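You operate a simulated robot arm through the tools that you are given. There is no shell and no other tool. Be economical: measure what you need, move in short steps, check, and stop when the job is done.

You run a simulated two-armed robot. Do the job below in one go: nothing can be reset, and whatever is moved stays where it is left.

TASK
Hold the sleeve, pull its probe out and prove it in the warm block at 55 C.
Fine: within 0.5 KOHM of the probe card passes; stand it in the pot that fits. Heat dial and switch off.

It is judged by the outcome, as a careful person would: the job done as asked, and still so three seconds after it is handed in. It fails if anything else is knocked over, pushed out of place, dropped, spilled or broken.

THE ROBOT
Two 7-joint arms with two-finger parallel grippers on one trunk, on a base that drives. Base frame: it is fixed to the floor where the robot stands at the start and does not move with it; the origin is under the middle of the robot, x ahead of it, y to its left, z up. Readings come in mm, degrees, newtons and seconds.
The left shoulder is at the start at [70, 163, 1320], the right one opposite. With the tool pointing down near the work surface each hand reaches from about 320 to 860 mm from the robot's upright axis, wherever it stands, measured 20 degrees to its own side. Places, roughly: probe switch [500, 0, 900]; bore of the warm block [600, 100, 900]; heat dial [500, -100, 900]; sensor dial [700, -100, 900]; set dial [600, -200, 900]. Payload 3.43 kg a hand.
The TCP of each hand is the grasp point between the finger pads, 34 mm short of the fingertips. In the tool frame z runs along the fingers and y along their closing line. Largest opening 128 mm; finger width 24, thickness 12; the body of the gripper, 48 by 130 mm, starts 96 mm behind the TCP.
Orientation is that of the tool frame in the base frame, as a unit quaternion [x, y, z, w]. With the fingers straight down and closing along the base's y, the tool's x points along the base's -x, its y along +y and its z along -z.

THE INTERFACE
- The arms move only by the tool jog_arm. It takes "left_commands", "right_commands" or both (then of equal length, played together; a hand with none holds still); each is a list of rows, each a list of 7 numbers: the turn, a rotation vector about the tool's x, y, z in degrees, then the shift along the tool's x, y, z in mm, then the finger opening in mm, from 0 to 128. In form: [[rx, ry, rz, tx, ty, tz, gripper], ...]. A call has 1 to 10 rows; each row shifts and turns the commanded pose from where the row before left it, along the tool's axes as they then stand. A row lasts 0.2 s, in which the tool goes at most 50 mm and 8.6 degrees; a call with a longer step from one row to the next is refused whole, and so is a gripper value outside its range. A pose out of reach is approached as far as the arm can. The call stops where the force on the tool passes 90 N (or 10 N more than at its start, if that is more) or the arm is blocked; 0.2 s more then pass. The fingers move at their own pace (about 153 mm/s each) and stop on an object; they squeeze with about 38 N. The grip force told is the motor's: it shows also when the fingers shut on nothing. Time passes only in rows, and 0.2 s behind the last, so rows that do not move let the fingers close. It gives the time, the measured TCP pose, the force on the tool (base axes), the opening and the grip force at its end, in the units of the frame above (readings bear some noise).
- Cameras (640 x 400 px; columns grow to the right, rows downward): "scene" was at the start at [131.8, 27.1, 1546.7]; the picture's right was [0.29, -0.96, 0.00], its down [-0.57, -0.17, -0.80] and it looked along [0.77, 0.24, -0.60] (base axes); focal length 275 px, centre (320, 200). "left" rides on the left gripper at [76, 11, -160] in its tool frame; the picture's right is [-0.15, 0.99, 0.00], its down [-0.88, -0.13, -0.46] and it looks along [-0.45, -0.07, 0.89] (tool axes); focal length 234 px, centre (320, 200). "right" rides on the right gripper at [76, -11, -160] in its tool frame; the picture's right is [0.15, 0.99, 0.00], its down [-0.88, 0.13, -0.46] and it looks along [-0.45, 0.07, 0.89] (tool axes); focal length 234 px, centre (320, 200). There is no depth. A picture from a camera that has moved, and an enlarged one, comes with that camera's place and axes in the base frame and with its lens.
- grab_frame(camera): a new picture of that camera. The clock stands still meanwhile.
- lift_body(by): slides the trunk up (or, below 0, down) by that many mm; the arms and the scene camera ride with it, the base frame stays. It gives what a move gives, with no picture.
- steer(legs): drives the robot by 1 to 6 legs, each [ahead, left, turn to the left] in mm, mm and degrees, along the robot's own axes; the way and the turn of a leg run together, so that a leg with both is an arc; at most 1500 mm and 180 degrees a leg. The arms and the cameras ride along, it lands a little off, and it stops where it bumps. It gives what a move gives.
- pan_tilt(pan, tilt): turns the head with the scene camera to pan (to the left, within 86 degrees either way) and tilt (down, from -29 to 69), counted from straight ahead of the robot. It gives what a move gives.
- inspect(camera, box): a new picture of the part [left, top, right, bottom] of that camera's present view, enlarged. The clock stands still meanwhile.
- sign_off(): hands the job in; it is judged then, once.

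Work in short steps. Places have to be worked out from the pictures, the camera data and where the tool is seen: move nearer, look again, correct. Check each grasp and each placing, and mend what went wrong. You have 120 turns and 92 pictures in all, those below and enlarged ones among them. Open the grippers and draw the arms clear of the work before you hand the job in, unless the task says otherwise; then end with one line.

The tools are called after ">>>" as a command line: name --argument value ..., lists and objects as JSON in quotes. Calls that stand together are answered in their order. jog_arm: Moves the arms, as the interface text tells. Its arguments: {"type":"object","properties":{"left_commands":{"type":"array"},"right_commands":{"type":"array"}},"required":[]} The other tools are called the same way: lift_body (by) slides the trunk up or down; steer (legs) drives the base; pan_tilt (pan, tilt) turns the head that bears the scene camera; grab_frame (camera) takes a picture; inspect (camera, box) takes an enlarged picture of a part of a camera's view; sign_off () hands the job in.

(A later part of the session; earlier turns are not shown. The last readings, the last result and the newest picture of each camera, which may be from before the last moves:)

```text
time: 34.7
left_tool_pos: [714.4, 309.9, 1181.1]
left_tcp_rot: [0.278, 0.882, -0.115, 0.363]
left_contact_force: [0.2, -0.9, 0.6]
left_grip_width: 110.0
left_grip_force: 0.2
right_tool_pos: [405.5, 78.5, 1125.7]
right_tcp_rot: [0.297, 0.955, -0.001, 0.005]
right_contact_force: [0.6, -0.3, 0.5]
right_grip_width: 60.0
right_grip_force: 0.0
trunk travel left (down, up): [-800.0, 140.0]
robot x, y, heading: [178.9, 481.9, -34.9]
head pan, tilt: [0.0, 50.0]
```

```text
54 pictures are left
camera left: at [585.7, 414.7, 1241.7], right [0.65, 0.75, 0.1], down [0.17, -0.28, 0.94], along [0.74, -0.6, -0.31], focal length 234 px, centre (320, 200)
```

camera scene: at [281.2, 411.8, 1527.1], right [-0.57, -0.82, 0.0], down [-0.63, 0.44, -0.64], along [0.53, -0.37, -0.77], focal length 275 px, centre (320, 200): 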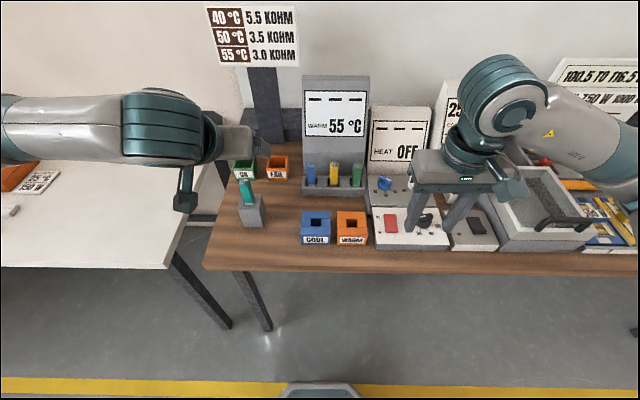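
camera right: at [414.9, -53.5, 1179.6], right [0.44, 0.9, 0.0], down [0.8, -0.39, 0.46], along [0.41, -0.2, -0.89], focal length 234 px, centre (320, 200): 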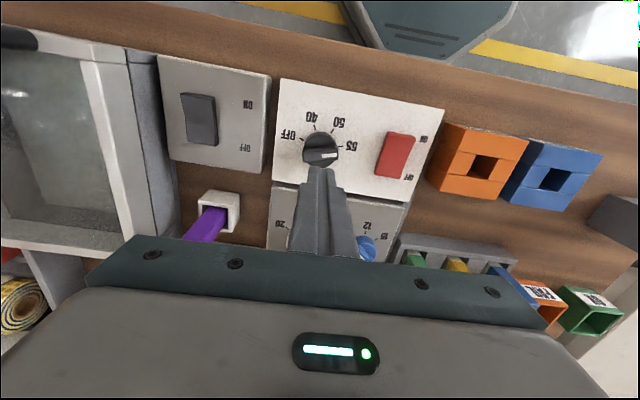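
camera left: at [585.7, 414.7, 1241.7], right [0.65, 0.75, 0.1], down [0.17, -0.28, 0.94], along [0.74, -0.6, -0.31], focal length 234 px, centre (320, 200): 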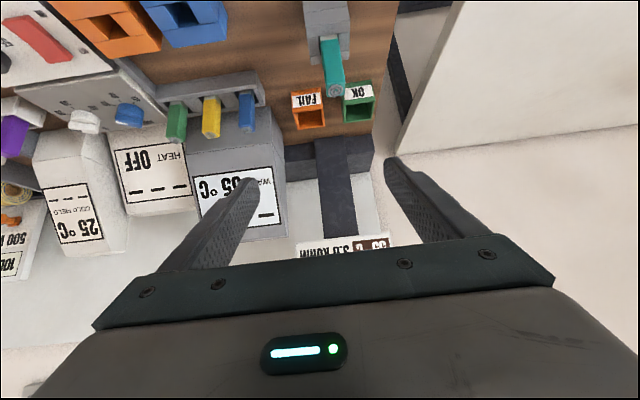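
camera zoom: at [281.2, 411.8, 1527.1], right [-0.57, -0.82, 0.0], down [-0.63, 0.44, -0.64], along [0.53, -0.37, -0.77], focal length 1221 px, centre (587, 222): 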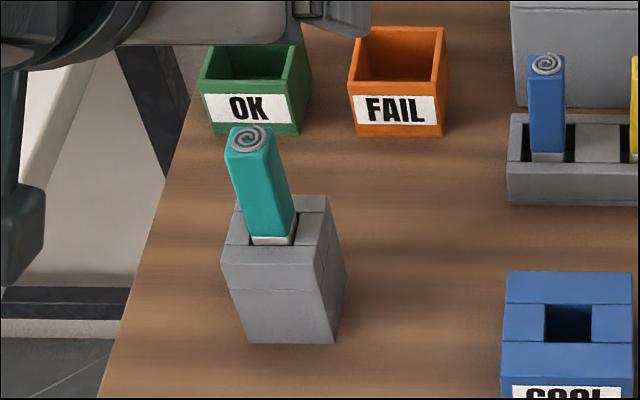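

In bench terms the sleeve is 57 mm square, top at z ≈ 948, centred at u=485, v=696; the probe top is at about z 1010. I bring the left hand to a pre-grasp point 120 mm back along its tilted axis.

>>> jog_arm --left_commands '[[0, 0, 0, 30, 6.4, 28, 110], [0, 0, 0, 30, 6.4, 28, 110], [0, 0, 0, 30, 6.4, 28, 110], [0, 0, 0, 30, 6.4, 28, 110], [0, 0, 0, 30, 6.4, 28, 110], [0, 0, 0, 0, 0, 0, 110]]'

>>> grab_frame --camera "left"

>>> grab_frame --camera "scene"

```text
time: 36.1
left_tool_pos: [729.5, 340.2, 974.7]
left_tcp_rot: [0.278, 0.881, -0.114, 0.364]
left_contact_force: [0.7, -0.1, -0.8]
left_grip_width: 110.1
left_grip_force: 0.2
left hand out of reach, approached as far as the arm can: row 1
right_tool_pos: [404.9, 79.2, 1125.1]
right_tcp_rot: [0.297, 0.955, 0.0, 0.007]
right_contact_force: [-0.6, -0.3, -0.6]
right_grip_width: 59.9
right_grip_force: 0.1
trunk travel left (down, up): [-800.0, 140.0]
robot x, y, heading: [175.7, 483.6, -34.9]
head pan, tilt: [0.0, 50.0]
```

```text
53 pictures are left
camera left: at [599.6, 444.6, 1035.0], right [0.65, 0.75, 0.1], down [0.17, -0.28, 0.94], along [0.74, -0.6, -0.31], focal length 234 px, centre (320, 200)
```

left: 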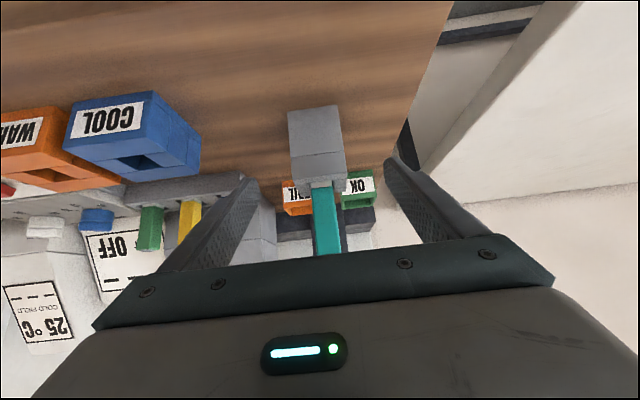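

```text
52 pictures are left
camera scene: at [279.6, 412.4, 1527.3], right [-0.57, -0.82, 0.0], down [-0.63, 0.44, -0.64], along [0.53, -0.37, -0.77], focal length 275 px, centre (320, 200)
```

scene: 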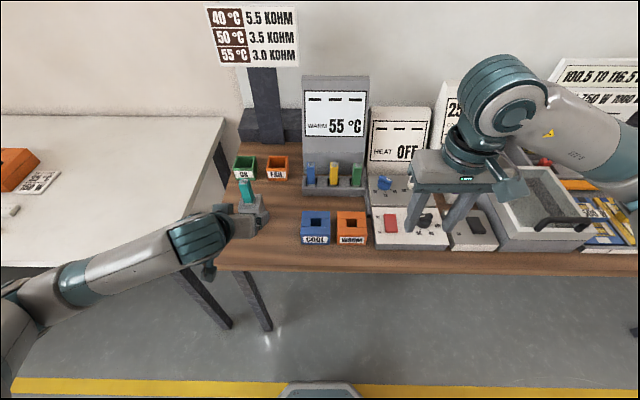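

Sleeve is centred between the fingers. I advance 118 mm along the tool and check before closing.

>>> jog_arm --left_commands '[[0, 0, 0, 0, -1, 40, 110], [0, 0, 0, 0, 0, 40, 110], [0, 0, 0, 0, 0, 38, 110], [0, 0, 0, 0, 0, 0, 110]]'

>>> grab_frame --camera "left"

>>> inspect --camera "scene" --box '[190, 150, 320, 270]'

```text
time: 37.1
left_tool_pos: [797.2, 291.9, 893.8]
left_tcp_rot: [0.278, 0.882, -0.114, 0.364]
left_contact_force: [0.5, -0.3, 0.2]
left_grip_width: 109.8
left_grip_force: 0.1
right_tool_pos: [404.9, 79.1, 1126.9]
right_tcp_rot: [0.298, 0.955, -0.001, 0.007]
right_contact_force: [-0.3, -0.2, 0.1]
right_grip_width: 59.8
right_grip_force: 0.0
trunk travel left (down, up): [-800.0, 140.0]
robot x, y, heading: [180.4, 484.5, -35.2]
head pan, tilt: [0.0, 50.0]
```

```text
51 pictures are left
camera left: at [667.8, 395.2, 953.6], right [0.65, 0.75, 0.1], down [0.17, -0.28, 0.94], along [0.74, -0.6, -0.31], focal length 234 px, centre (320, 200)
```

left: 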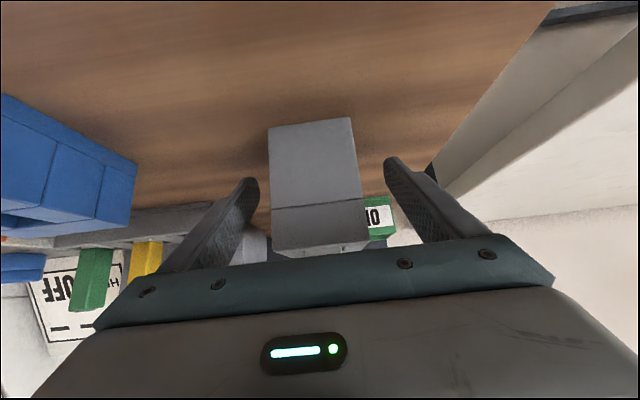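

```text
3.33 times, centred on (255, 210) of scene
camera zoom: at [279.4, 413.4, 1527.4], right [-0.57, -0.82, 0.0], down [-0.63, 0.44, -0.64], along [0.53, -0.37, -0.77], focal length 916 px, centre (537, 167)
```

zoom: 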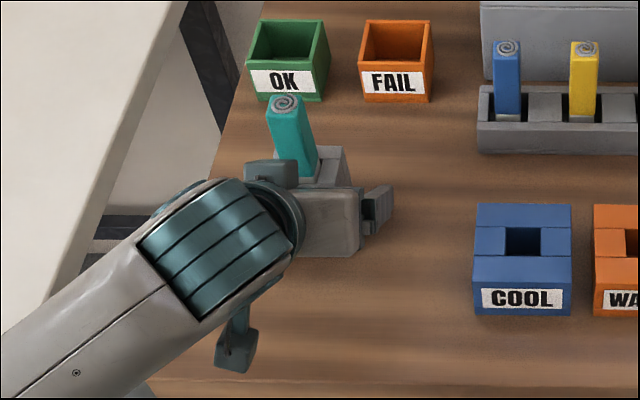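

The geometry checks out as centred (sleeve base at column 310 is where it should be). I close the left fingers on the sleeve.

>>> jog_arm --left_commands '[[0, 0, 0, 0, 0, 0, 70], [0, 0, 0, 0, 0, 0, 50], [0, 0, 0, 0, 0, 0, 40], [0, 0, 0, 0, 0, 0, 40]]'

>>> inspect --camera "scene" --box '[190, 150, 320, 270]'

```text
time: 38.1
left_tool_pos: [797.3, 290.6, 893.1]
left_tcp_rot: [0.279, 0.882, -0.115, 0.363]
left_contact_force: [-0.4, 0.1, -0.6]
left_grip_width: 57.9
left_grip_force: 38.2
right_tool_pos: [406.3, 80.0, 1127.0]
right_tcp_rot: [0.297, 0.955, 0.0, 0.006]
right_contact_force: [0.6, -0.5, -0.6]
right_grip_width: 59.9
right_grip_force: 0.0
trunk travel left (down, up): [-800.0, 140.0]
robot x, y, heading: [179.1, 484.4, -35.1]
head pan, tilt: [0.0, 50.0]
```

```text
3.33 times, centred on (255, 210) of scene
camera zoom: at [279.8, 412.9, 1527.3], right [-0.57, -0.82, 0.0], down [-0.63, 0.44, -0.64], along [0.53, -0.37, -0.77], focal length 916 px, centre (537, 167)
```

zoom: 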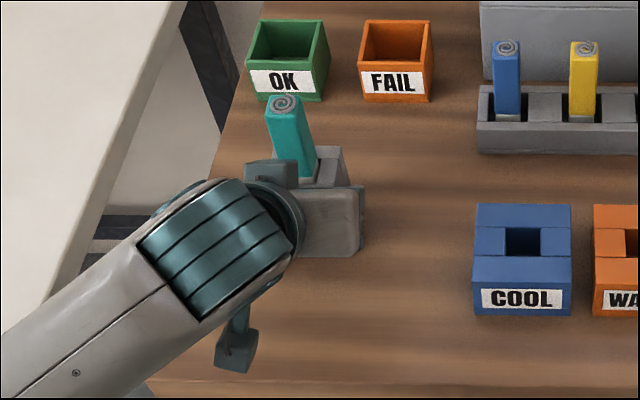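

Sleeve held (57.9 mm). Now the right hand goes up, forward and then left to above the probe.

>>> jog_arm --right_commands '[[0.2, 0.65, 0.4, 0, 0, -48, 60], [0, 0, 0, -40, 0, 0, 60], [0, 0, 0, -40, 0, 0, 60], [0, 0, 0, -40, 0, 0, 60], [0, 0, 0, -40, 0, 0, 60], [0, 0, 0, -41, 0, 0, 60], [0, 0, 0, 0, 45, 0, 60], [0, 0, 0, 0, 45, 0, 60], [0, 0, 0, 0, 45, 0, 60], [0, 0, 0, 0, 45, 0, 60]]'

>>> jog_arm --right_commands '[[0, 0, 0, 0, 45, 0, 60], [0, 0, 0, 0, 45, 0, 60], [0, 0, 0, 0, 45, 0, 60], [0, 0, 0, 0, 45, 0, 60], [0, 0, 0, 0, 33, 0, 60], [0, 0, 0, 0, 0, 0, 60]]'

>>> grab_frame --camera "right"

>>> grab_frame --camera "scene"

```text
time: 40.3
left_tool_pos: [799.1, 291.4, 893.0]
left_tcp_rot: [0.277, 0.882, -0.115, 0.364]
left_contact_force: [0.4, -0.9, -0.2]
left_grip_width: 57.7
left_grip_force: 38.2
right_tool_pos: [673.0, 112.9, 1177.6]
right_tcp_rot: [0.302, 0.953, -0.002, 0.0]
right_contact_force: [0.8, 0.6, -0.1]
right_grip_width: 60.0
right_grip_force: 0.1
trunk travel left (down, up): [-800.0, 140.0]
robot x, y, heading: [177.6, 484.9, -35.3]
head pan, tilt: [0.0, 50.0]
```

```text
time: 41.7
left_tool_pos: [796.1, 290.1, 893.6]
left_tcp_rot: [0.278, 0.882, -0.115, 0.364]
left_contact_force: [-0.1, 0.9, 0.1]
left_grip_width: 58.2
left_grip_force: 38.0
right_tool_pos: [794.4, 285.2, 1173.5]
right_tcp_rot: [0.301, 0.954, 0.0, 0.0]
right_contact_force: [0.2, -0.4, -0.1]
right_grip_width: 60.0
right_grip_force: 0.1
trunk travel left (down, up): [-800.0, 140.0]
robot x, y, heading: [178.4, 484.1, -35.1]
head pan, tilt: [0.0, 50.0]
```

```text
48 pictures are left
camera right: at [725.3, 320.5, 1333.2], right [0.45, 0.89, 0.0], down [0.8, -0.4, 0.46], along [0.41, -0.2, -0.89], focal length 234 px, centre (320, 200)
```

right: 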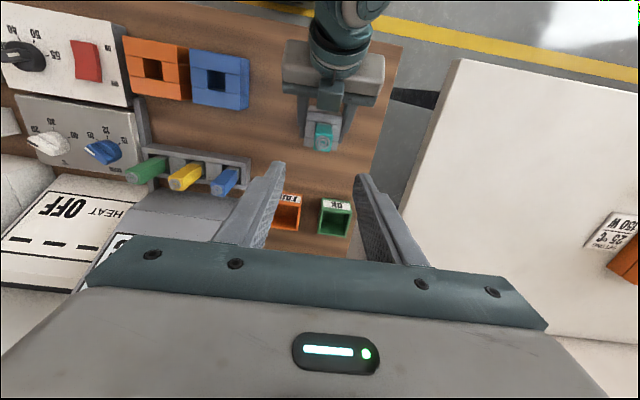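

```text
47 pictures are left
camera scene: at [279.4, 411.7, 1527.3], right [-0.57, -0.82, 0.0], down [-0.63, 0.44, -0.64], along [0.53, -0.37, -0.77], focal length 275 px, centre (320, 200)
```

scene: 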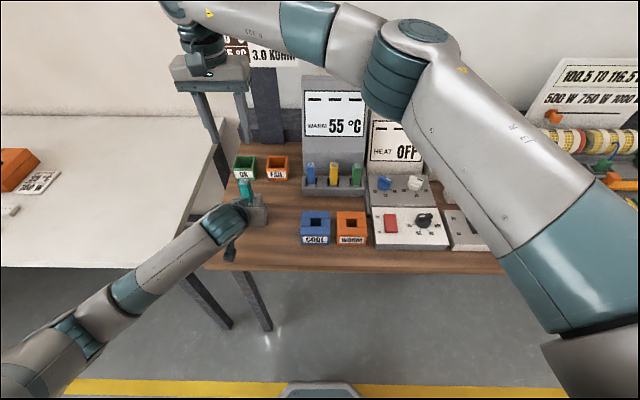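

I zoom on the probe top from the right camera to centre.

>>> inspect --camera "right" --box '[270, 90, 380, 170]'

```text
5.00 times, centred on (325, 130) of right
camera zoom: at [725.3, 320.5, 1333.2], right [0.45, 0.89, 0.0], down [0.8, -0.4, 0.46], along [0.41, -0.2, -0.89], focal length 1171 px, centre (295, 550)
```

zoom: 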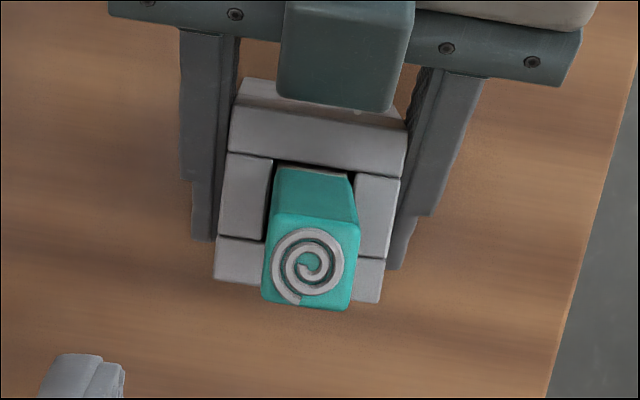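

Probe is 25 mm wide, centred at (796.3, 291.8), bench-aligned. I correct laterally and descend to z ≈ 1055 to recheck.

>>> jog_arm --right_commands '[[0, 0, 0, 2, 6.5, 0, 60], [0, 0, 0, 0, 0, 40, 60], [0, 0, 0, 0, 0, 40, 60], [0, 0, 0, 0, 0, 38, 60], [0, 0, 0, 0, 0, 0, 60]]'

>>> grab_frame --camera "right"

```text
time: 42.9
left_tool_pos: [797.5, 290.6, 893.5]
left_tcp_rot: [0.278, 0.882, -0.114, 0.364]
left_contact_force: [-0.1, -0.6, 0.9]
left_grip_width: 57.6
left_grip_force: 37.6
right_tool_pos: [797.3, 293.8, 1056.6]
right_tcp_rot: [0.301, 0.954, -0.001, 0.0]
right_contact_force: [0.0, 0.2, 1.0]
right_grip_width: 60.0
right_grip_force: 0.1
trunk travel left (down, up): [-800.0, 140.0]
robot x, y, heading: [177.9, 484.3, -35.1]
head pan, tilt: [0.0, 50.0]
```

```text
45 pictures are left
camera right: at [728.1, 328.7, 1215.6], right [0.45, 0.89, 0.0], down [0.8, -0.4, 0.46], along [0.41, -0.21, -0.89], focal length 234 px, centre (320, 200)
```

right: 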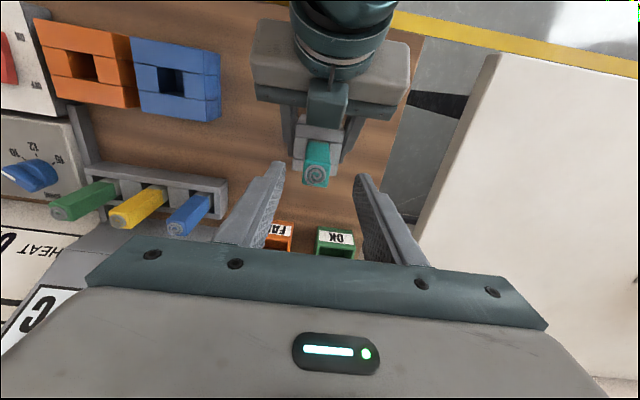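

Slightly off; I correct by about 3.5 mm, descend around the probe to z ≈ 992, and close.

>>> jog_arm --right_commands '[[0, 0, 0, -2, -3.5, 0, 60], [0, 0, 0, 0, 0, 35, 60], [0, 0, 0, 0, 0, 29, 60], [0, 0, 0, 0, 0, 0, 60]]'

>>> grab_frame --camera "right"

```text
time: 43.9
left_tool_pos: [796.6, 289.7, 893.0]
left_tcp_rot: [0.278, 0.882, -0.114, 0.363]
left_contact_force: [-0.4, 0.1, 0.4]
left_grip_width: 57.7
left_grip_force: 38.3
right_tool_pos: [795.5, 290.4, 994.4]
right_tcp_rot: [0.301, 0.954, -0.001, -0.001]
right_contact_force: [-0.7, -0.1, -0.3]
right_grip_width: 59.8
right_grip_force: 0.0
trunk travel left (down, up): [-800.0, 140.0]
robot x, y, heading: [181.9, 486.1, -34.9]
head pan, tilt: [0.0, 50.0]
```

```text
44 pictures are left
camera right: at [726.2, 324.0, 1152.2], right [0.45, 0.89, 0.0], down [0.8, -0.4, 0.46], along [0.41, -0.2, -0.89], focal length 234 px, centre (320, 200)
```

right: 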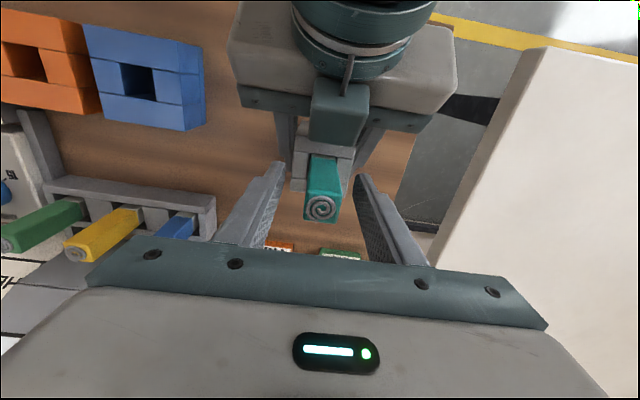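

Centred between the fingers; I close on the probe.

>>> jog_arm --right_commands '[[0, 0, 0, 0, 0, 0, 40], [0, 0, 0, 0, 0, 0, 10], [0, 0, 0, 0, 0, 0, 10], [0, 0, 0, 0, 0, 0, 10]]'

```text
time: 44.9
left_tool_pos: [796.5, 290.0, 892.4]
left_tcp_rot: [0.278, 0.882, -0.114, 0.363]
left_contact_force: [-1.0, -3.1, -0.2]
left_grip_width: 57.5
left_grip_force: 38.1
right_tool_pos: [795.6, 289.4, 994.4]
right_tcp_rot: [0.3, 0.954, 0.0, 0.0]
right_contact_force: [2.2, 2.8, -1.4]
right_grip_width: 24.6
right_grip_force: 37.7
trunk travel left (down, up): [-800.0, 140.0]
robot x, y, heading: [178.8, 484.8, -35.0]
head pan, tilt: [0.0, 50.0]
```

Gripped at 24.6 mm. I pull straight up in small steps while the left hand holds the sleeve.

>>> jog_arm --right_commands '[[0, 0, 0, 0, 0, -8, 10], [0, 0, 0, 0, 0, -12, 10], [0, 0, 0, 0, 0, -20, 10], [0, 0, 0, 0, 0, -25, 10], [0, 0, 0, 0, 0, -25, 10], [0, 0, 0, 0, 0, -25, 10], [0, 0, 0, 0, 0, -25, 10], [0, 0, 0, 0, 0, 0, 10]]'

>>> grab_frame --camera "right"

>>> grab_frame --camera "scene"

```text
time: 46.7
left_tool_pos: [796.5, 290.7, 893.3]
left_tcp_rot: [0.278, 0.882, -0.115, 0.362]
left_contact_force: [-0.3, 1.0, 0.2]
left_grip_width: 57.7
left_grip_force: 38.2
right_tool_pos: [795.5, 289.3, 1133.2]
right_tcp_rot: [0.301, 0.954, -0.001, 0.0]
right_contact_force: [-0.5, -0.3, -0.8]
right_grip_width: 24.2
right_grip_force: 38.3
trunk travel left (down, up): [-800.0, 140.0]
robot x, y, heading: [176.9, 480.4, -35.1]
head pan, tilt: [0.0, 50.0]
```

```text
43 pictures are left
camera right: at [725.3, 323.4, 1291.5], right [0.45, 0.89, 0.0], down [0.8, -0.4, 0.46], along [0.41, -0.2, -0.89], focal length 234 px, centre (320, 200)
```

right: 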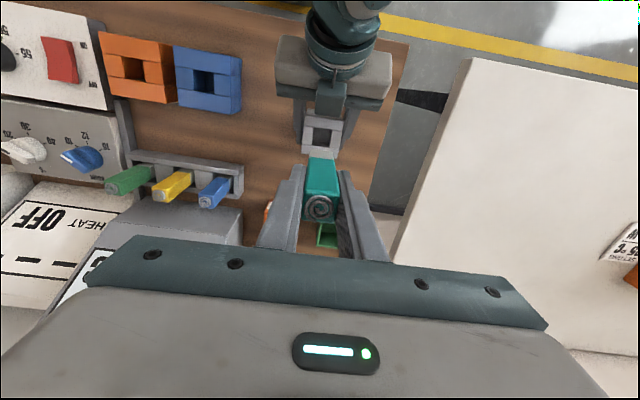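

```text
42 pictures are left
camera scene: at [280.0, 413.0, 1527.3], right [-0.57, -0.82, 0.0], down [-0.63, 0.44, -0.64], along [0.53, -0.37, -0.77], focal length 275 px, centre (320, 200)
```

scene: 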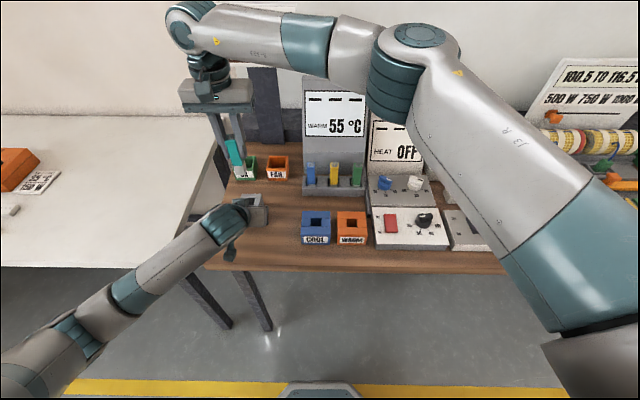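

The probe is out and the sleeve is empty. I open the left hand, back it out along its axis, and zoom on the probe to see its length.

>>> jog_arm --left_commands '[[0, 0, 0, 0, 0, 0, 75], [0, 0, 0, 0, 0, 0, 110], [0, 0, 0, 0, 0, 0, 110], [0, 0, 0, 0, 0, -25, 110], [0, 0, 0, 0, 0, -40, 110], [0, 0, 0, 0, 0, -40, 110], [0, 0, 0, 0, 0, -40, 110], [0, 0, 0, 0, 0, 0, 110]]'

>>> inspect --camera "scene" --box '[170, 70, 310, 250]'

>>> inspect --camera "scene" --box '[290, 190, 390, 255]'

```text
time: 48.5
left_tool_pos: [711.7, 348.4, 995.4]
left_tcp_rot: [0.279, 0.882, -0.116, 0.363]
left_contact_force: [1.8, -0.8, -0.5]
left_grip_width: 110.1
left_grip_force: 0.1
right_tool_pos: [795.0, 289.7, 1132.4]
right_tcp_rot: [0.301, 0.954, -0.001, -0.001]
right_contact_force: [0.0, 0.3, -0.2]
right_grip_width: 24.1
right_grip_force: 37.5
trunk travel left (down, up): [-800.0, 140.0]
robot x, y, heading: [175.0, 487.9, -34.7]
head pan, tilt: [0.0, 50.0]
```

```text
2.22 times, centred on (240, 160) of scene
camera zoom: at [280.4, 413.0, 1527.3], right [-0.57, -0.82, 0.0], down [-0.63, 0.44, -0.64], along [0.53, -0.37, -0.77], focal length 611 px, centre (498, 289)
```

zoom: 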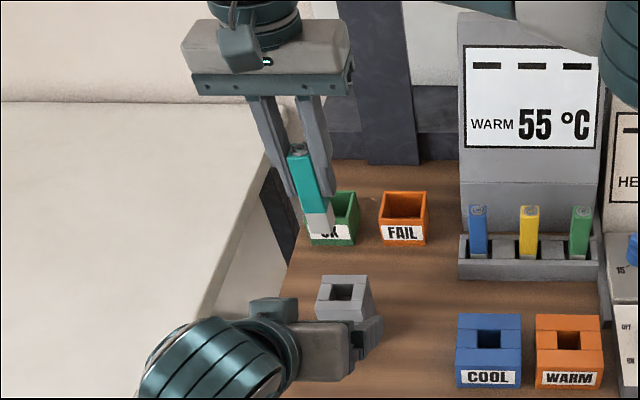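

```text
6.15 times, centred on (340, 222) of scene
camera zoom: at [280.4, 413.0, 1527.3], right [-0.57, -0.82, 0.0], down [-0.63, 0.44, -0.64], along [0.53, -0.37, -0.77], focal length 1691 px, centre (197, 62)
```

zoom: 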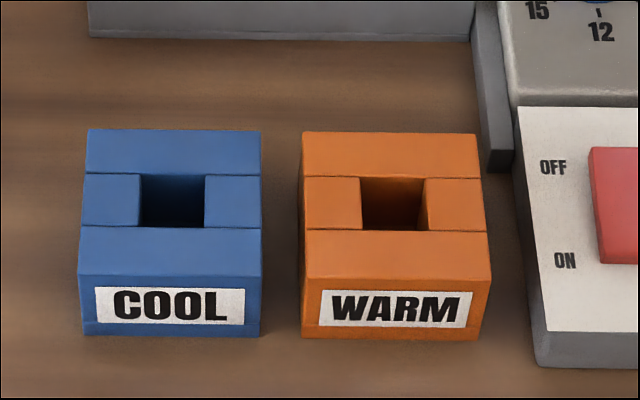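

The probe bottom hangs about 86 mm below the TCP. WARM's 28 mm bore is at u=433.6, v=411, block top z ≈ 903, so I move there at height.

>>> jog_arm --right_commands '[[0, 0, 0, 0, -40.4, 0, 10], [0, 0, 0, 0, -40.4, 0, 10], [0, 0, 0, 0, -40.4, 0, 10], [0, 0, 0, 0, -40.4, 0, 10], [0, 0, 0, 0, -40.4, 0, 10], [0, 0, 0, 26, -40.4, 0, 10], [0, 0, 0, 26, -40.4, 0, 10], [0, 0, 0, 0, 0, 40, 10], [0, 0, 0, 0, 0, 30, 10], [0, 0, 0, 0, 0, 0, 10]]'

>>> grab_frame --camera "right"

>>> inspect --camera "scene" --box '[290, 130, 430, 260]'

```text
time: 50.7
left_tool_pos: [711.1, 348.3, 996.0]
left_tcp_rot: [0.278, 0.882, -0.114, 0.364]
left_contact_force: [0.4, 0.4, -0.2]
left_grip_width: 109.9
left_grip_force: 0.0
right_tool_pos: [590.5, 87.8, 1063.6]
right_tcp_rot: [0.3, 0.954, 0.0, 0.001]
right_contact_force: [0.7, 0.5, 0.1]
right_grip_width: 24.4
right_grip_force: 37.7
trunk travel left (down, up): [-800.0, 140.0]
robot x, y, heading: [173.8, 483.7, -35.3]
head pan, tilt: [0.0, 50.0]
```

```text
39 pictures are left
camera right: at [521.2, 122.6, 1221.5], right [0.45, 0.89, 0.0], down [0.8, -0.4, 0.46], along [0.41, -0.21, -0.89], focal length 234 px, centre (320, 200)
```

right: 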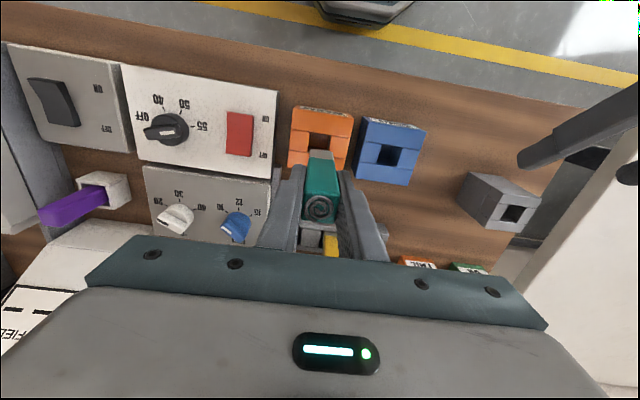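

```text
3.08 times, centred on (360, 195) of scene
camera zoom: at [279.0, 413.0, 1527.4], right [-0.57, -0.82, 0.0], down [-0.63, 0.44, -0.64], along [0.53, -0.37, -0.77], focal length 846 px, centre (197, 215)
```

zoom: 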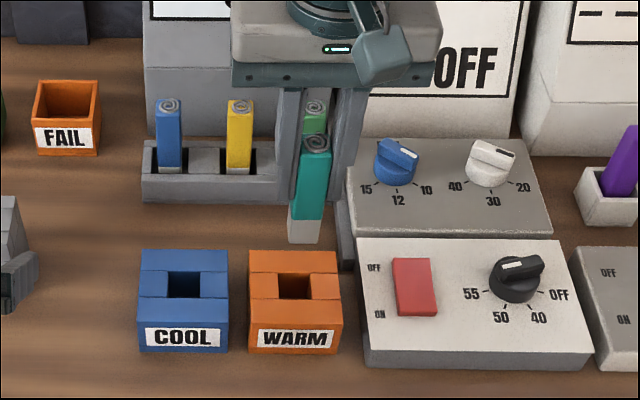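

The probe is over the WARM block. I lower until its tip is about 10 mm above the bore and compare.

>>> jog_arm --right_commands '[[0, 0, 0, 0, 0, 30, 10], [0, 0, 0, 0, 0, 28, 10], [0, 0, 0, 0, 0, 0, 10]]'

>>> inspect --camera "right" --box '[260, 80, 400, 230]'

>>> inspect --camera "scene" --box '[310, 180, 390, 250]'

```text
time: 51.5
left_tool_pos: [712.0, 348.8, 996.3]
left_tcp_rot: [0.278, 0.881, -0.115, 0.364]
left_contact_force: [-0.2, 0.0, 0.6]
left_grip_width: 109.8
left_grip_force: 0.1
right_tool_pos: [590.3, 87.9, 1006.0]
right_tcp_rot: [0.301, 0.954, -0.001, 0.0]
right_contact_force: [-0.3, 0.6, -1.1]
right_grip_width: 24.5
right_grip_force: 38.4
trunk travel left (down, up): [-800.0, 140.0]
robot x, y, heading: [177.8, 486.2, -34.7]
head pan, tilt: [0.0, 50.0]
```

```text
2.67 times, centred on (330, 155) of right
camera zoom: at [521.3, 122.0, 1165.2], right [0.45, 0.89, 0.0], down [0.8, -0.4, 0.46], along [0.41, -0.21, -0.89], focal length 624 px, centre (293, 320)
```

zoom: 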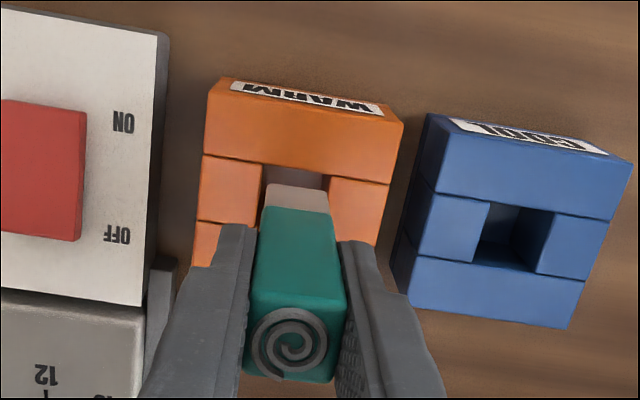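

```text
5.71 times, centred on (350, 215) of scene
camera zoom: at [279.7, 413.3, 1527.4], right [-0.57, -0.82, 0.0], down [-0.63, 0.44, -0.64], along [0.53, -0.37, -0.77], focal length 1570 px, centre (149, 114)
```

zoom: 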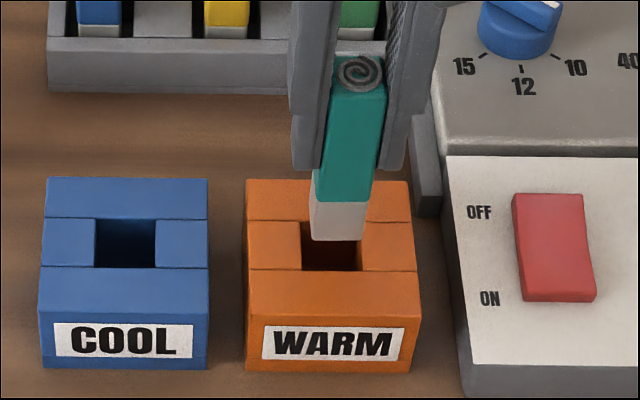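

Probe and bore agree sideways; it needs about 2 mm toward me. I shift and lower gently into the bore.

>>> jog_arm --right_commands '[[0, 0, 0, 2.2, 0.3, 0, 10], [0, 0, 0, 0, 0, 8, 10], [0, 0, 0, 0, 0, 6, 10], [0, 0, 0, 0, 0, 5, 10], [0, 0, 0, 0, 0, 5, 10], [0, 0, 0, 0, 0, 0, 10]]'

>>> inspect --camera "scene" --box '[310, 180, 390, 250]'

>>> inspect --camera "right" --box '[260, 80, 400, 230]'

```text
time: 52.9
left_tool_pos: [709.4, 349.8, 998.3]
left_tcp_rot: [0.278, 0.881, -0.116, 0.365]
left_contact_force: [0.0, -0.1, 0.1]
left_grip_width: 109.9
left_grip_force: 0.0
right_tool_pos: [590.0, 88.1, 985.3]
right_tcp_rot: [0.301, 0.954, -0.001, 0.004]
right_contact_force: [0.2, -3.8, 30.4]
right_grip_width: 24.4
right_grip_force: 38.3
trunk travel left (down, up): [-800.0, 140.0]
robot x, y, heading: [177.4, 483.0, -34.9]
head pan, tilt: [0.0, 50.0]
```

```text
5.71 times, centred on (350, 215) of scene
camera zoom: at [277.2, 414.7, 1528.1], right [-0.57, -0.82, 0.0], down [-0.63, 0.44, -0.64], along [0.53, -0.37, -0.76], focal length 1570 px, centre (149, 114)
```

zoom: 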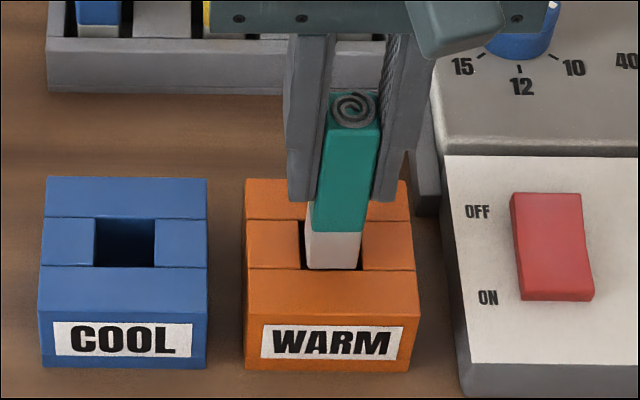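

```text
2.67 times, centred on (330, 155) of right
camera zoom: at [518.8, 123.3, 1143.1], right [0.45, 0.89, 0.0], down [0.79, -0.4, 0.46], along [0.41, -0.21, -0.89], focal length 624 px, centre (293, 320)
```

zoom: 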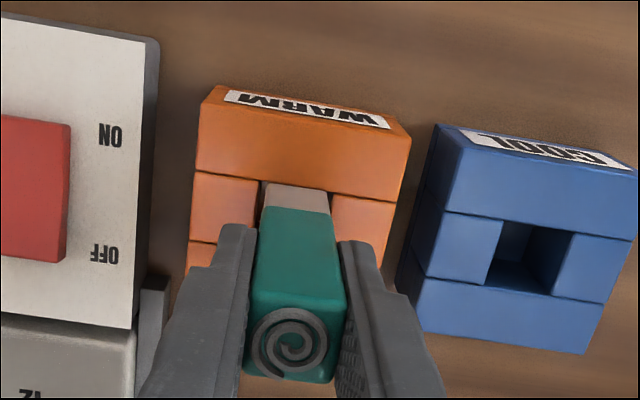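

Contact at the front rim (30 N). I lift 5 mm, move 1.8 mm away from me, and try again.

>>> jog_arm --right_commands '[[0, 0, 0, 0, 0, -7, 10], [0, 0, 0, -1.8, 0, 0, 10], [0, 0, 0, 0, 0, 4, 10], [0, 0, 0, 0, 0, 4, 10], [0, 0, 0, 0, 0, 4, 10], [0, 0, 0, 0, 0, 0, 10]]'

```text
time: 54.3
left_tool_pos: [710.3, 350.6, 996.3]
left_tcp_rot: [0.278, 0.881, -0.115, 0.365]
left_contact_force: [0.3, 0.0, -0.5]
left_grip_width: 109.9
left_grip_force: 0.2
right_tool_pos: [590.0, 87.3, 976.9]
right_tcp_rot: [0.3, 0.954, -0.001, 0.001]
right_contact_force: [-2.5, -0.1, 20.0]
right_grip_width: 24.3
right_grip_force: 37.9
trunk travel left (down, up): [-800.0, 140.0]
robot x, y, heading: [176.7, 485.6, -34.9]
head pan, tilt: [0.0, 50.0]
```

It went 8 mm lower with 20 N of resistance. I look to see whether it is in.

>>> inspect --camera "scene" --box '[310, 180, 390, 250]'

>>> inspect --camera "right" --box '[260, 80, 400, 230]'

```text
5.71 times, centred on (350, 215) of scene
camera zoom: at [276.3, 415.1, 1527.6], right [-0.57, -0.82, 0.0], down [-0.63, 0.44, -0.64], along [0.53, -0.37, -0.76], focal length 1570 px, centre (149, 114)
```

zoom: 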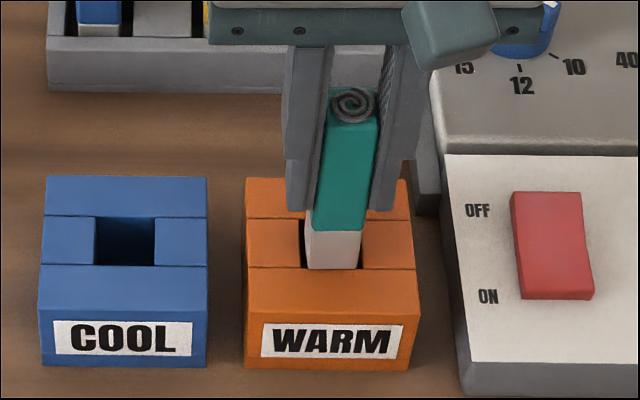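

```text
2.67 times, centred on (330, 155) of right
camera zoom: at [519.3, 123.1, 1135.1], right [0.45, 0.89, 0.0], down [0.79, -0.4, 0.46], along [0.41, -0.21, -0.89], focal length 624 px, centre (293, 320)
```

zoom: 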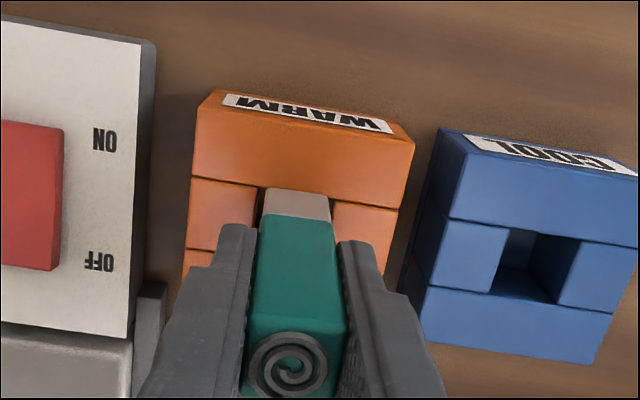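

It's resting on a rim and slid up in the grip. I need a sharper look at both sides.

>>> inspect --camera "right" --box '[305, 140, 355, 175]'

>>> inspect --camera "scene" --box '[338, 204, 374, 234]'

```text
11.43 times, centred on (330, 158) of right
camera zoom: at [519.3, 123.1, 1135.1], right [0.45, 0.89, 0.0], down [0.79, -0.4, 0.46], along [0.41, -0.21, -0.89], focal length 2676 px, centre (206, 686)
```

zoom: 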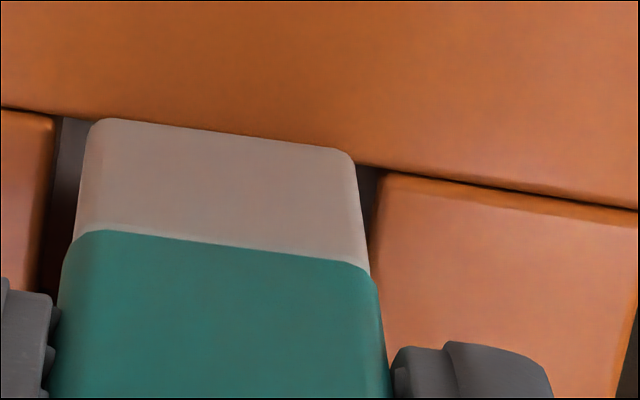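

```text
13.33 times, centred on (356, 219) of scene
camera zoom: at [276.3, 415.1, 1527.6], right [-0.57, -0.82, 0.0], down [-0.63, 0.44, -0.64], along [0.53, -0.37, -0.76], focal length 3664 px, centre (-160, -53)
```

zoom: 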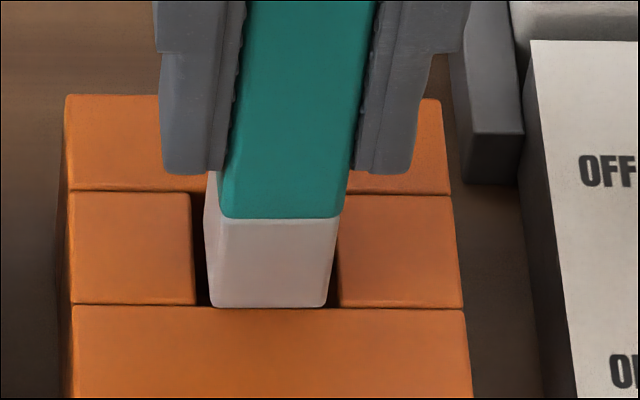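

Sides have clearance; the front edge still sits on the front rim. I lift, move 3 mm away from me, check, and lower.

>>> jog_arm --right_commands '[[0, 0, 0, 0, 0, -10, 10], [0, 0, 0, -2.6, 0, 0, 10], [0, 0, 0, 0, 0, 0, 10], [0, 0, 0, 0, 0, 0, 10]]'

>>> jog_arm --right_commands '[[0, 0, 0, 0, 0, 4, 10], [0, 0, 0, 0, 0, 4, 10], [0, 0, 0, 0, 0, 4, 10], [0, 0, 0, 0, 0, 4, 10], [0, 0, 0, 0, 0, 0, 10]]'

>>> inspect --camera "scene" --box '[330, 194, 384, 234]'

```text
time: 55.3
left_tool_pos: [711.3, 349.1, 996.1]
left_tcp_rot: [0.278, 0.882, -0.115, 0.363]
left_contact_force: [-0.7, 0.7, -0.6]
left_grip_width: 109.9
left_grip_force: 0.2
right_tool_pos: [592.9, 85.9, 985.0]
right_tcp_rot: [0.301, 0.954, -0.001, 0.0]
right_contact_force: [-0.8, 0.5, -0.8]
right_grip_width: 24.2
right_grip_force: 37.5
trunk travel left (down, up): [-800.0, 140.0]
robot x, y, heading: [179.7, 484.2, -35.2]
head pan, tilt: [0.0, 50.0]
```

```text
time: 56.5
left_tool_pos: [710.6, 348.8, 996.4]
left_tcp_rot: [0.278, 0.882, -0.115, 0.363]
left_contact_force: [-0.2, -0.8, -0.4]
left_grip_width: 110.1
left_grip_force: 0.1
right_tool_pos: [592.9, 86.4, 969.8]
right_tcp_rot: [0.301, 0.954, -0.001, 0.001]
right_contact_force: [0.6, -0.1, -0.4]
right_grip_width: 24.5
right_grip_force: 37.8
trunk travel left (down, up): [-800.0, 140.0]
robot x, y, heading: [177.8, 486.4, -35.0]
head pan, tilt: [0.0, 50.0]
```

```text
10.00 times, centred on (357, 214) of scene
camera zoom: at [279.7, 413.0, 1527.4], right [-0.57, -0.82, 0.0], down [-0.63, 0.44, -0.64], along [0.53, -0.37, -0.77], focal length 2748 px, centre (-50, 60)
```

zoom: 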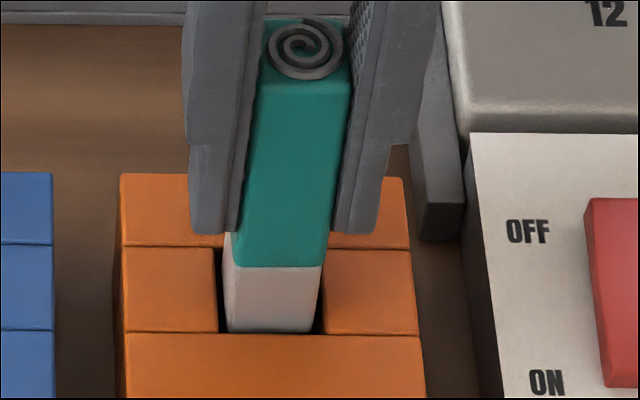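

No force now, so the probe is entering. I keep lowering gently.

>>> jog_arm --right_commands '[[0, 0, 0, 0, 0, 5, 10], [0, 0, 0, 0, 0, 5, 10], [0, 0, 0, 0, 0, 5, 10], [0, 0, 0, 0, 0, 4, 10], [0, 0, 0, 0, 0, 0, 10]]'

>>> inspect --camera "scene" --box '[300, 80, 440, 260]'

```text
time: 57.7
left_tool_pos: [712.0, 347.6, 995.5]
left_tcp_rot: [0.278, 0.882, -0.115, 0.363]
left_contact_force: [0.0, 0.5, -0.5]
left_grip_width: 110.2
left_grip_force: 0.1
right_tool_pos: [593.2, 85.1, 950.4]
right_tcp_rot: [0.301, 0.954, -0.002, -0.001]
right_contact_force: [-0.3, -0.3, -0.2]
right_grip_width: 24.2
right_grip_force: 38.2
trunk travel left (down, up): [-800.0, 140.0]
robot x, y, heading: [176.7, 486.3, -35.1]
head pan, tilt: [0.0, 50.0]
```

```text
2.22 times, centred on (370, 170) of scene
camera zoom: at [279.7, 413.0, 1527.4], right [-0.57, -0.82, 0.0], down [-0.63, 0.44, -0.64], along [0.53, -0.37, -0.77], focal length 611 px, centre (209, 267)
```

zoom: 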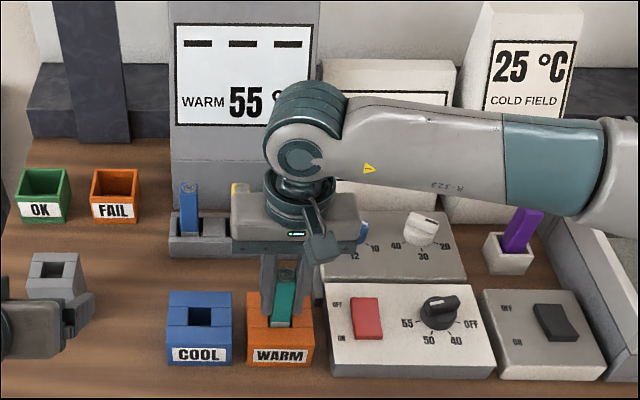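

Still no contact; a few more millimetres.

>>> jog_arm --right_commands '[[0, 0, 0, 0, 0, 3, 10], [0, 0, 0, 0, 0, 3, 10], [0, 0, 0, 0, 0, 0, 10], [0, 0, 0, 0, 0, 0, 10]]'

>>> inspect --camera "scene" --box '[300, 80, 440, 260]'

```text
time: 58.7
left_tool_pos: [712.4, 349.2, 997.0]
left_tcp_rot: [0.278, 0.882, -0.115, 0.363]
left_contact_force: [1.4, -0.5, -0.2]
left_grip_width: 109.8
left_grip_force: 0.0
right_tool_pos: [593.1, 85.8, 945.7]
right_tcp_rot: [0.301, 0.954, -0.001, 0.0]
right_contact_force: [0.2, 0.2, -0.7]
right_grip_width: 24.2
right_grip_force: 37.4
trunk travel left (down, up): [-800.0, 140.0]
robot x, y, heading: [177.7, 484.1, -35.1]
head pan, tilt: [0.0, 50.0]
```

```text
2.22 times, centred on (370, 170) of scene
camera zoom: at [279.7, 412.9, 1527.3], right [-0.57, -0.82, 0.0], down [-0.63, 0.44, -0.64], along [0.53, -0.37, -0.77], focal length 611 px, centre (209, 267)
```

zoom: 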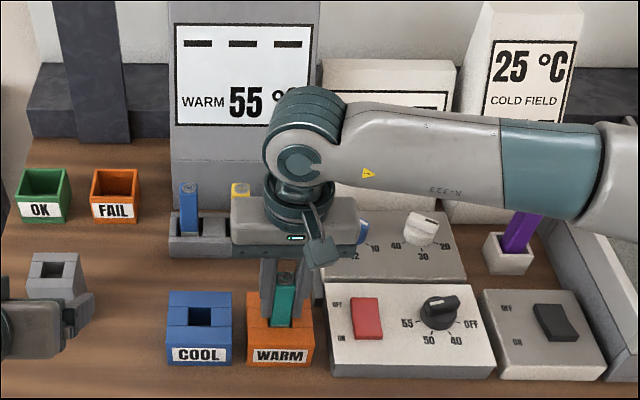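

I lower 3 mm more, then release so the probe seats, and watch the display.

>>> jog_arm --right_commands '[[0, 0, 0, 0, 0, 3, 10], [0, 0, 0, 0, 0, 0, 10], [0, 0, 0, 0, 0, 0, 50], [0, 0, 0, 0, 0, 0, 50], [0, 0, 0, 0, 0, 0, 50]]'

>>> inspect --camera "scene" --box '[300, 80, 440, 260]'

```text
time: 59.9
left_tool_pos: [710.4, 348.8, 995.6]
left_tcp_rot: [0.278, 0.882, -0.115, 0.363]
left_contact_force: [-0.5, 0.3, 0.1]
left_grip_width: 110.2
left_grip_force: 0.1
right_tool_pos: [593.9, 85.1, 941.4]
right_tcp_rot: [0.301, 0.954, -0.002, -0.001]
right_contact_force: [0.4, -0.3, 0.1]
right_grip_width: 50.0
right_grip_force: 0.1
trunk travel left (down, up): [-800.0, 140.0]
robot x, y, heading: [177.3, 485.0, -34.9]
head pan, tilt: [0.0, 50.0]
```

```text
2.22 times, centred on (370, 170) of scene
camera zoom: at [279.8, 412.9, 1527.3], right [-0.57, -0.82, 0.0], down [-0.63, 0.44, -0.64], along [0.53, -0.37, -0.77], focal length 611 px, centre (209, 267)
```

zoom: 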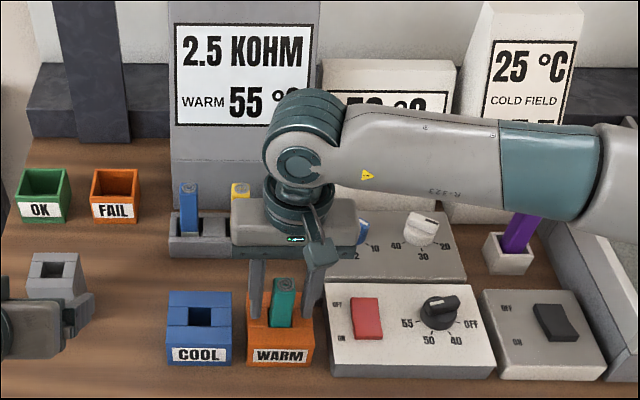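

It shows 2.5 kΩ at first reading. I raise the hand clear and wait for it to settle before judging.

>>> jog_arm --right_commands '[[0, 0, 0, 0, 0, -30, 50], [0, 0, 0, 0, 0, -40, 50], [0, 0, 0, 0, 0, -40, 50], [0, 0, 0, 40, 0, -40, 50], [0, 0, 0, 40, 0, 0, 50], [0, 0, 0, 40, 0, 0, 50], [0, 0, 0, 0, 0, 0, 50], [0, 0, 0, 0, 0, 0, 50], [0, 0, 0, 0, 0, 0, 50], [0, 0, 0, 0, 0, 0, 50]]'

>>> grab_frame --camera "scene"

```text
refused: row 4 steps farther than a row can; nothing moved
```

```text
25 pictures are left
camera scene: at [279.8, 412.9, 1527.3], right [-0.57, -0.82, 0.0], down [-0.63, 0.44, -0.64], along [0.53, -0.37, -0.77], focal length 275 px, centre (320, 200)
```

scene: 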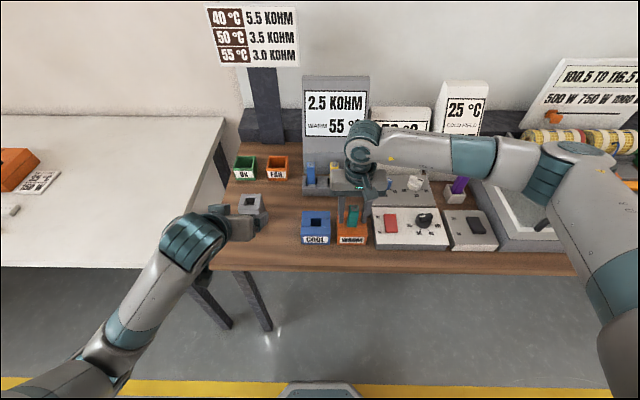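

The call was refused for one long row; I retry with shorter steps and wait.

>>> jog_arm --right_commands '[[0, 0, 0, 0, 0, -30, 50], [0, 0, 0, 0, 0, -40, 50], [0, 0, 0, 0, 0, -40, 50], [0, 0, 0, 40, 0, 0, 50], [0, 0, 0, 40, 0, 0, 50], [0, 0, 0, 40, 0, 0, 50], [0, 0, 0, 0, 0, 0, 50], [0, 0, 0, 0, 0, 0, 50], [0, 0, 0, 0, 0, 0, 50], [0, 0, 0, 0, 0, 0, 50]]'

>>> inspect --camera "scene" --box '[290, 70, 500, 260]'

```text
time: 62.1
left_tool_pos: [711.2, 349.1, 995.3]
left_tcp_rot: [0.278, 0.882, -0.115, 0.364]
left_contact_force: [-0.3, -0.3, -0.3]
left_grip_width: 110.0
left_grip_force: 0.1
right_tool_pos: [496.8, 156.6, 1050.8]
right_tcp_rot: [0.301, 0.954, -0.001, 0.0]
right_contact_force: [0.4, -1.1, -0.7]
right_grip_width: 49.8
right_grip_force: 0.1
trunk travel left (down, up): [-800.0, 140.0]
robot x, y, heading: [176.2, 486.2, -34.8]
head pan, tilt: [0.0, 50.0]
```

```text
2.11 times, centred on (395, 165) of scene
camera zoom: at [279.8, 412.8, 1527.3], right [-0.57, -0.82, 0.0], down [-0.63, 0.44, -0.64], along [0.53, -0.37, -0.77], focal length 578 px, centre (162, 274)
```

zoom: 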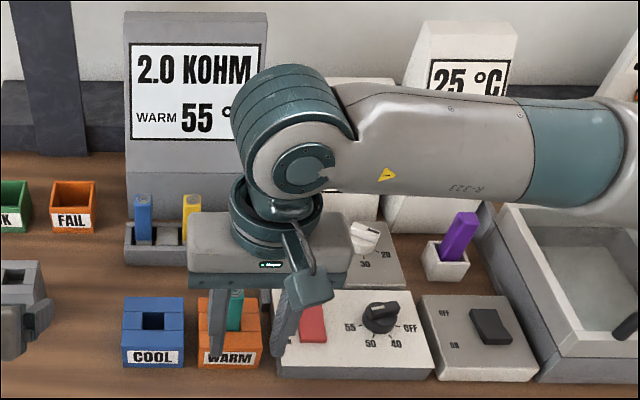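

Now it reads 2.0 kΩ, still settling. I wait a few more seconds.

>>> jog_arm --right_commands '[[0, 0, 0, 0, 0, 0, 50], [0, 0, 0, 0, 0, 0, 50], [0, 0, 0, 0, 0, 0, 50], [0, 0, 0, 0, 0, 0, 50], [0, 0, 0, 0, 0, 0, 50], [0, 0, 0, 0, 0, 0, 50], [0, 0, 0, 0, 0, 0, 50], [0, 0, 0, 0, 0, 0, 50], [0, 0, 0, 0, 0, 0, 50], [0, 0, 0, 0, 0, 0, 50]]'

>>> jog_arm --right_commands '[[0, 0, 0, 0, 0, 0, 50], [0, 0, 0, 0, 0, 0, 50], [0, 0, 0, 0, 0, 0, 50], [0, 0, 0, 0, 0, 0, 50], [0, 0, 0, 0, 0, 0, 50], [0, 0, 0, 0, 0, 0, 50], [0, 0, 0, 0, 0, 0, 50], [0, 0, 0, 0, 0, 0, 50], [0, 0, 0, 0, 0, 0, 50], [0, 0, 0, 0, 0, 0, 50]]'

>>> inspect --camera "scene" --box '[290, 70, 500, 260]'

```text
time: 64.3
left_tool_pos: [711.1, 348.7, 995.3]
left_tcp_rot: [0.278, 0.882, -0.115, 0.363]
left_contact_force: [0.8, -0.3, 0.7]
left_grip_width: 109.9
left_grip_force: 0.0
right_tool_pos: [496.6, 156.5, 1051.9]
right_tcp_rot: [0.301, 0.954, -0.001, 0.0]
right_contact_force: [-0.5, -0.5, -0.1]
right_grip_width: 50.0
right_grip_force: 0.0
trunk travel left (down, up): [-800.0, 140.0]
robot x, y, heading: [174.9, 484.2, -35.0]
head pan, tilt: [0.0, 50.0]
```

```text
time: 66.5
left_tool_pos: [711.7, 348.5, 995.3]
left_tcp_rot: [0.279, 0.882, -0.116, 0.363]
left_contact_force: [-0.2, 0.3, -0.6]
left_grip_width: 110.0
left_grip_force: 0.1
right_tool_pos: [495.9, 155.5, 1052.3]
right_tcp_rot: [0.3, 0.954, -0.001, -0.001]
right_contact_force: [0.0, 0.8, 0.3]
right_grip_width: 49.9
right_grip_force: 0.1
trunk travel left (down, up): [-800.0, 140.0]
robot x, y, heading: [176.1, 483.8, -34.9]
head pan, tilt: [0.0, 50.0]
```

```text
2.11 times, centred on (395, 165) of scene
camera zoom: at [279.7, 413.0, 1527.4], right [-0.57, -0.82, 0.0], down [-0.63, 0.44, -0.64], along [0.53, -0.37, -0.77], focal length 578 px, centre (162, 274)
```

zoom: 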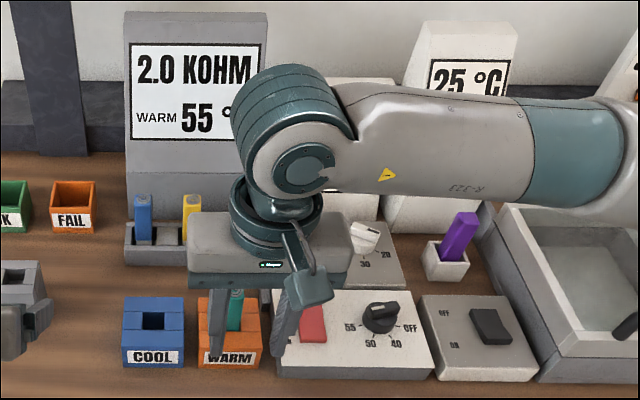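

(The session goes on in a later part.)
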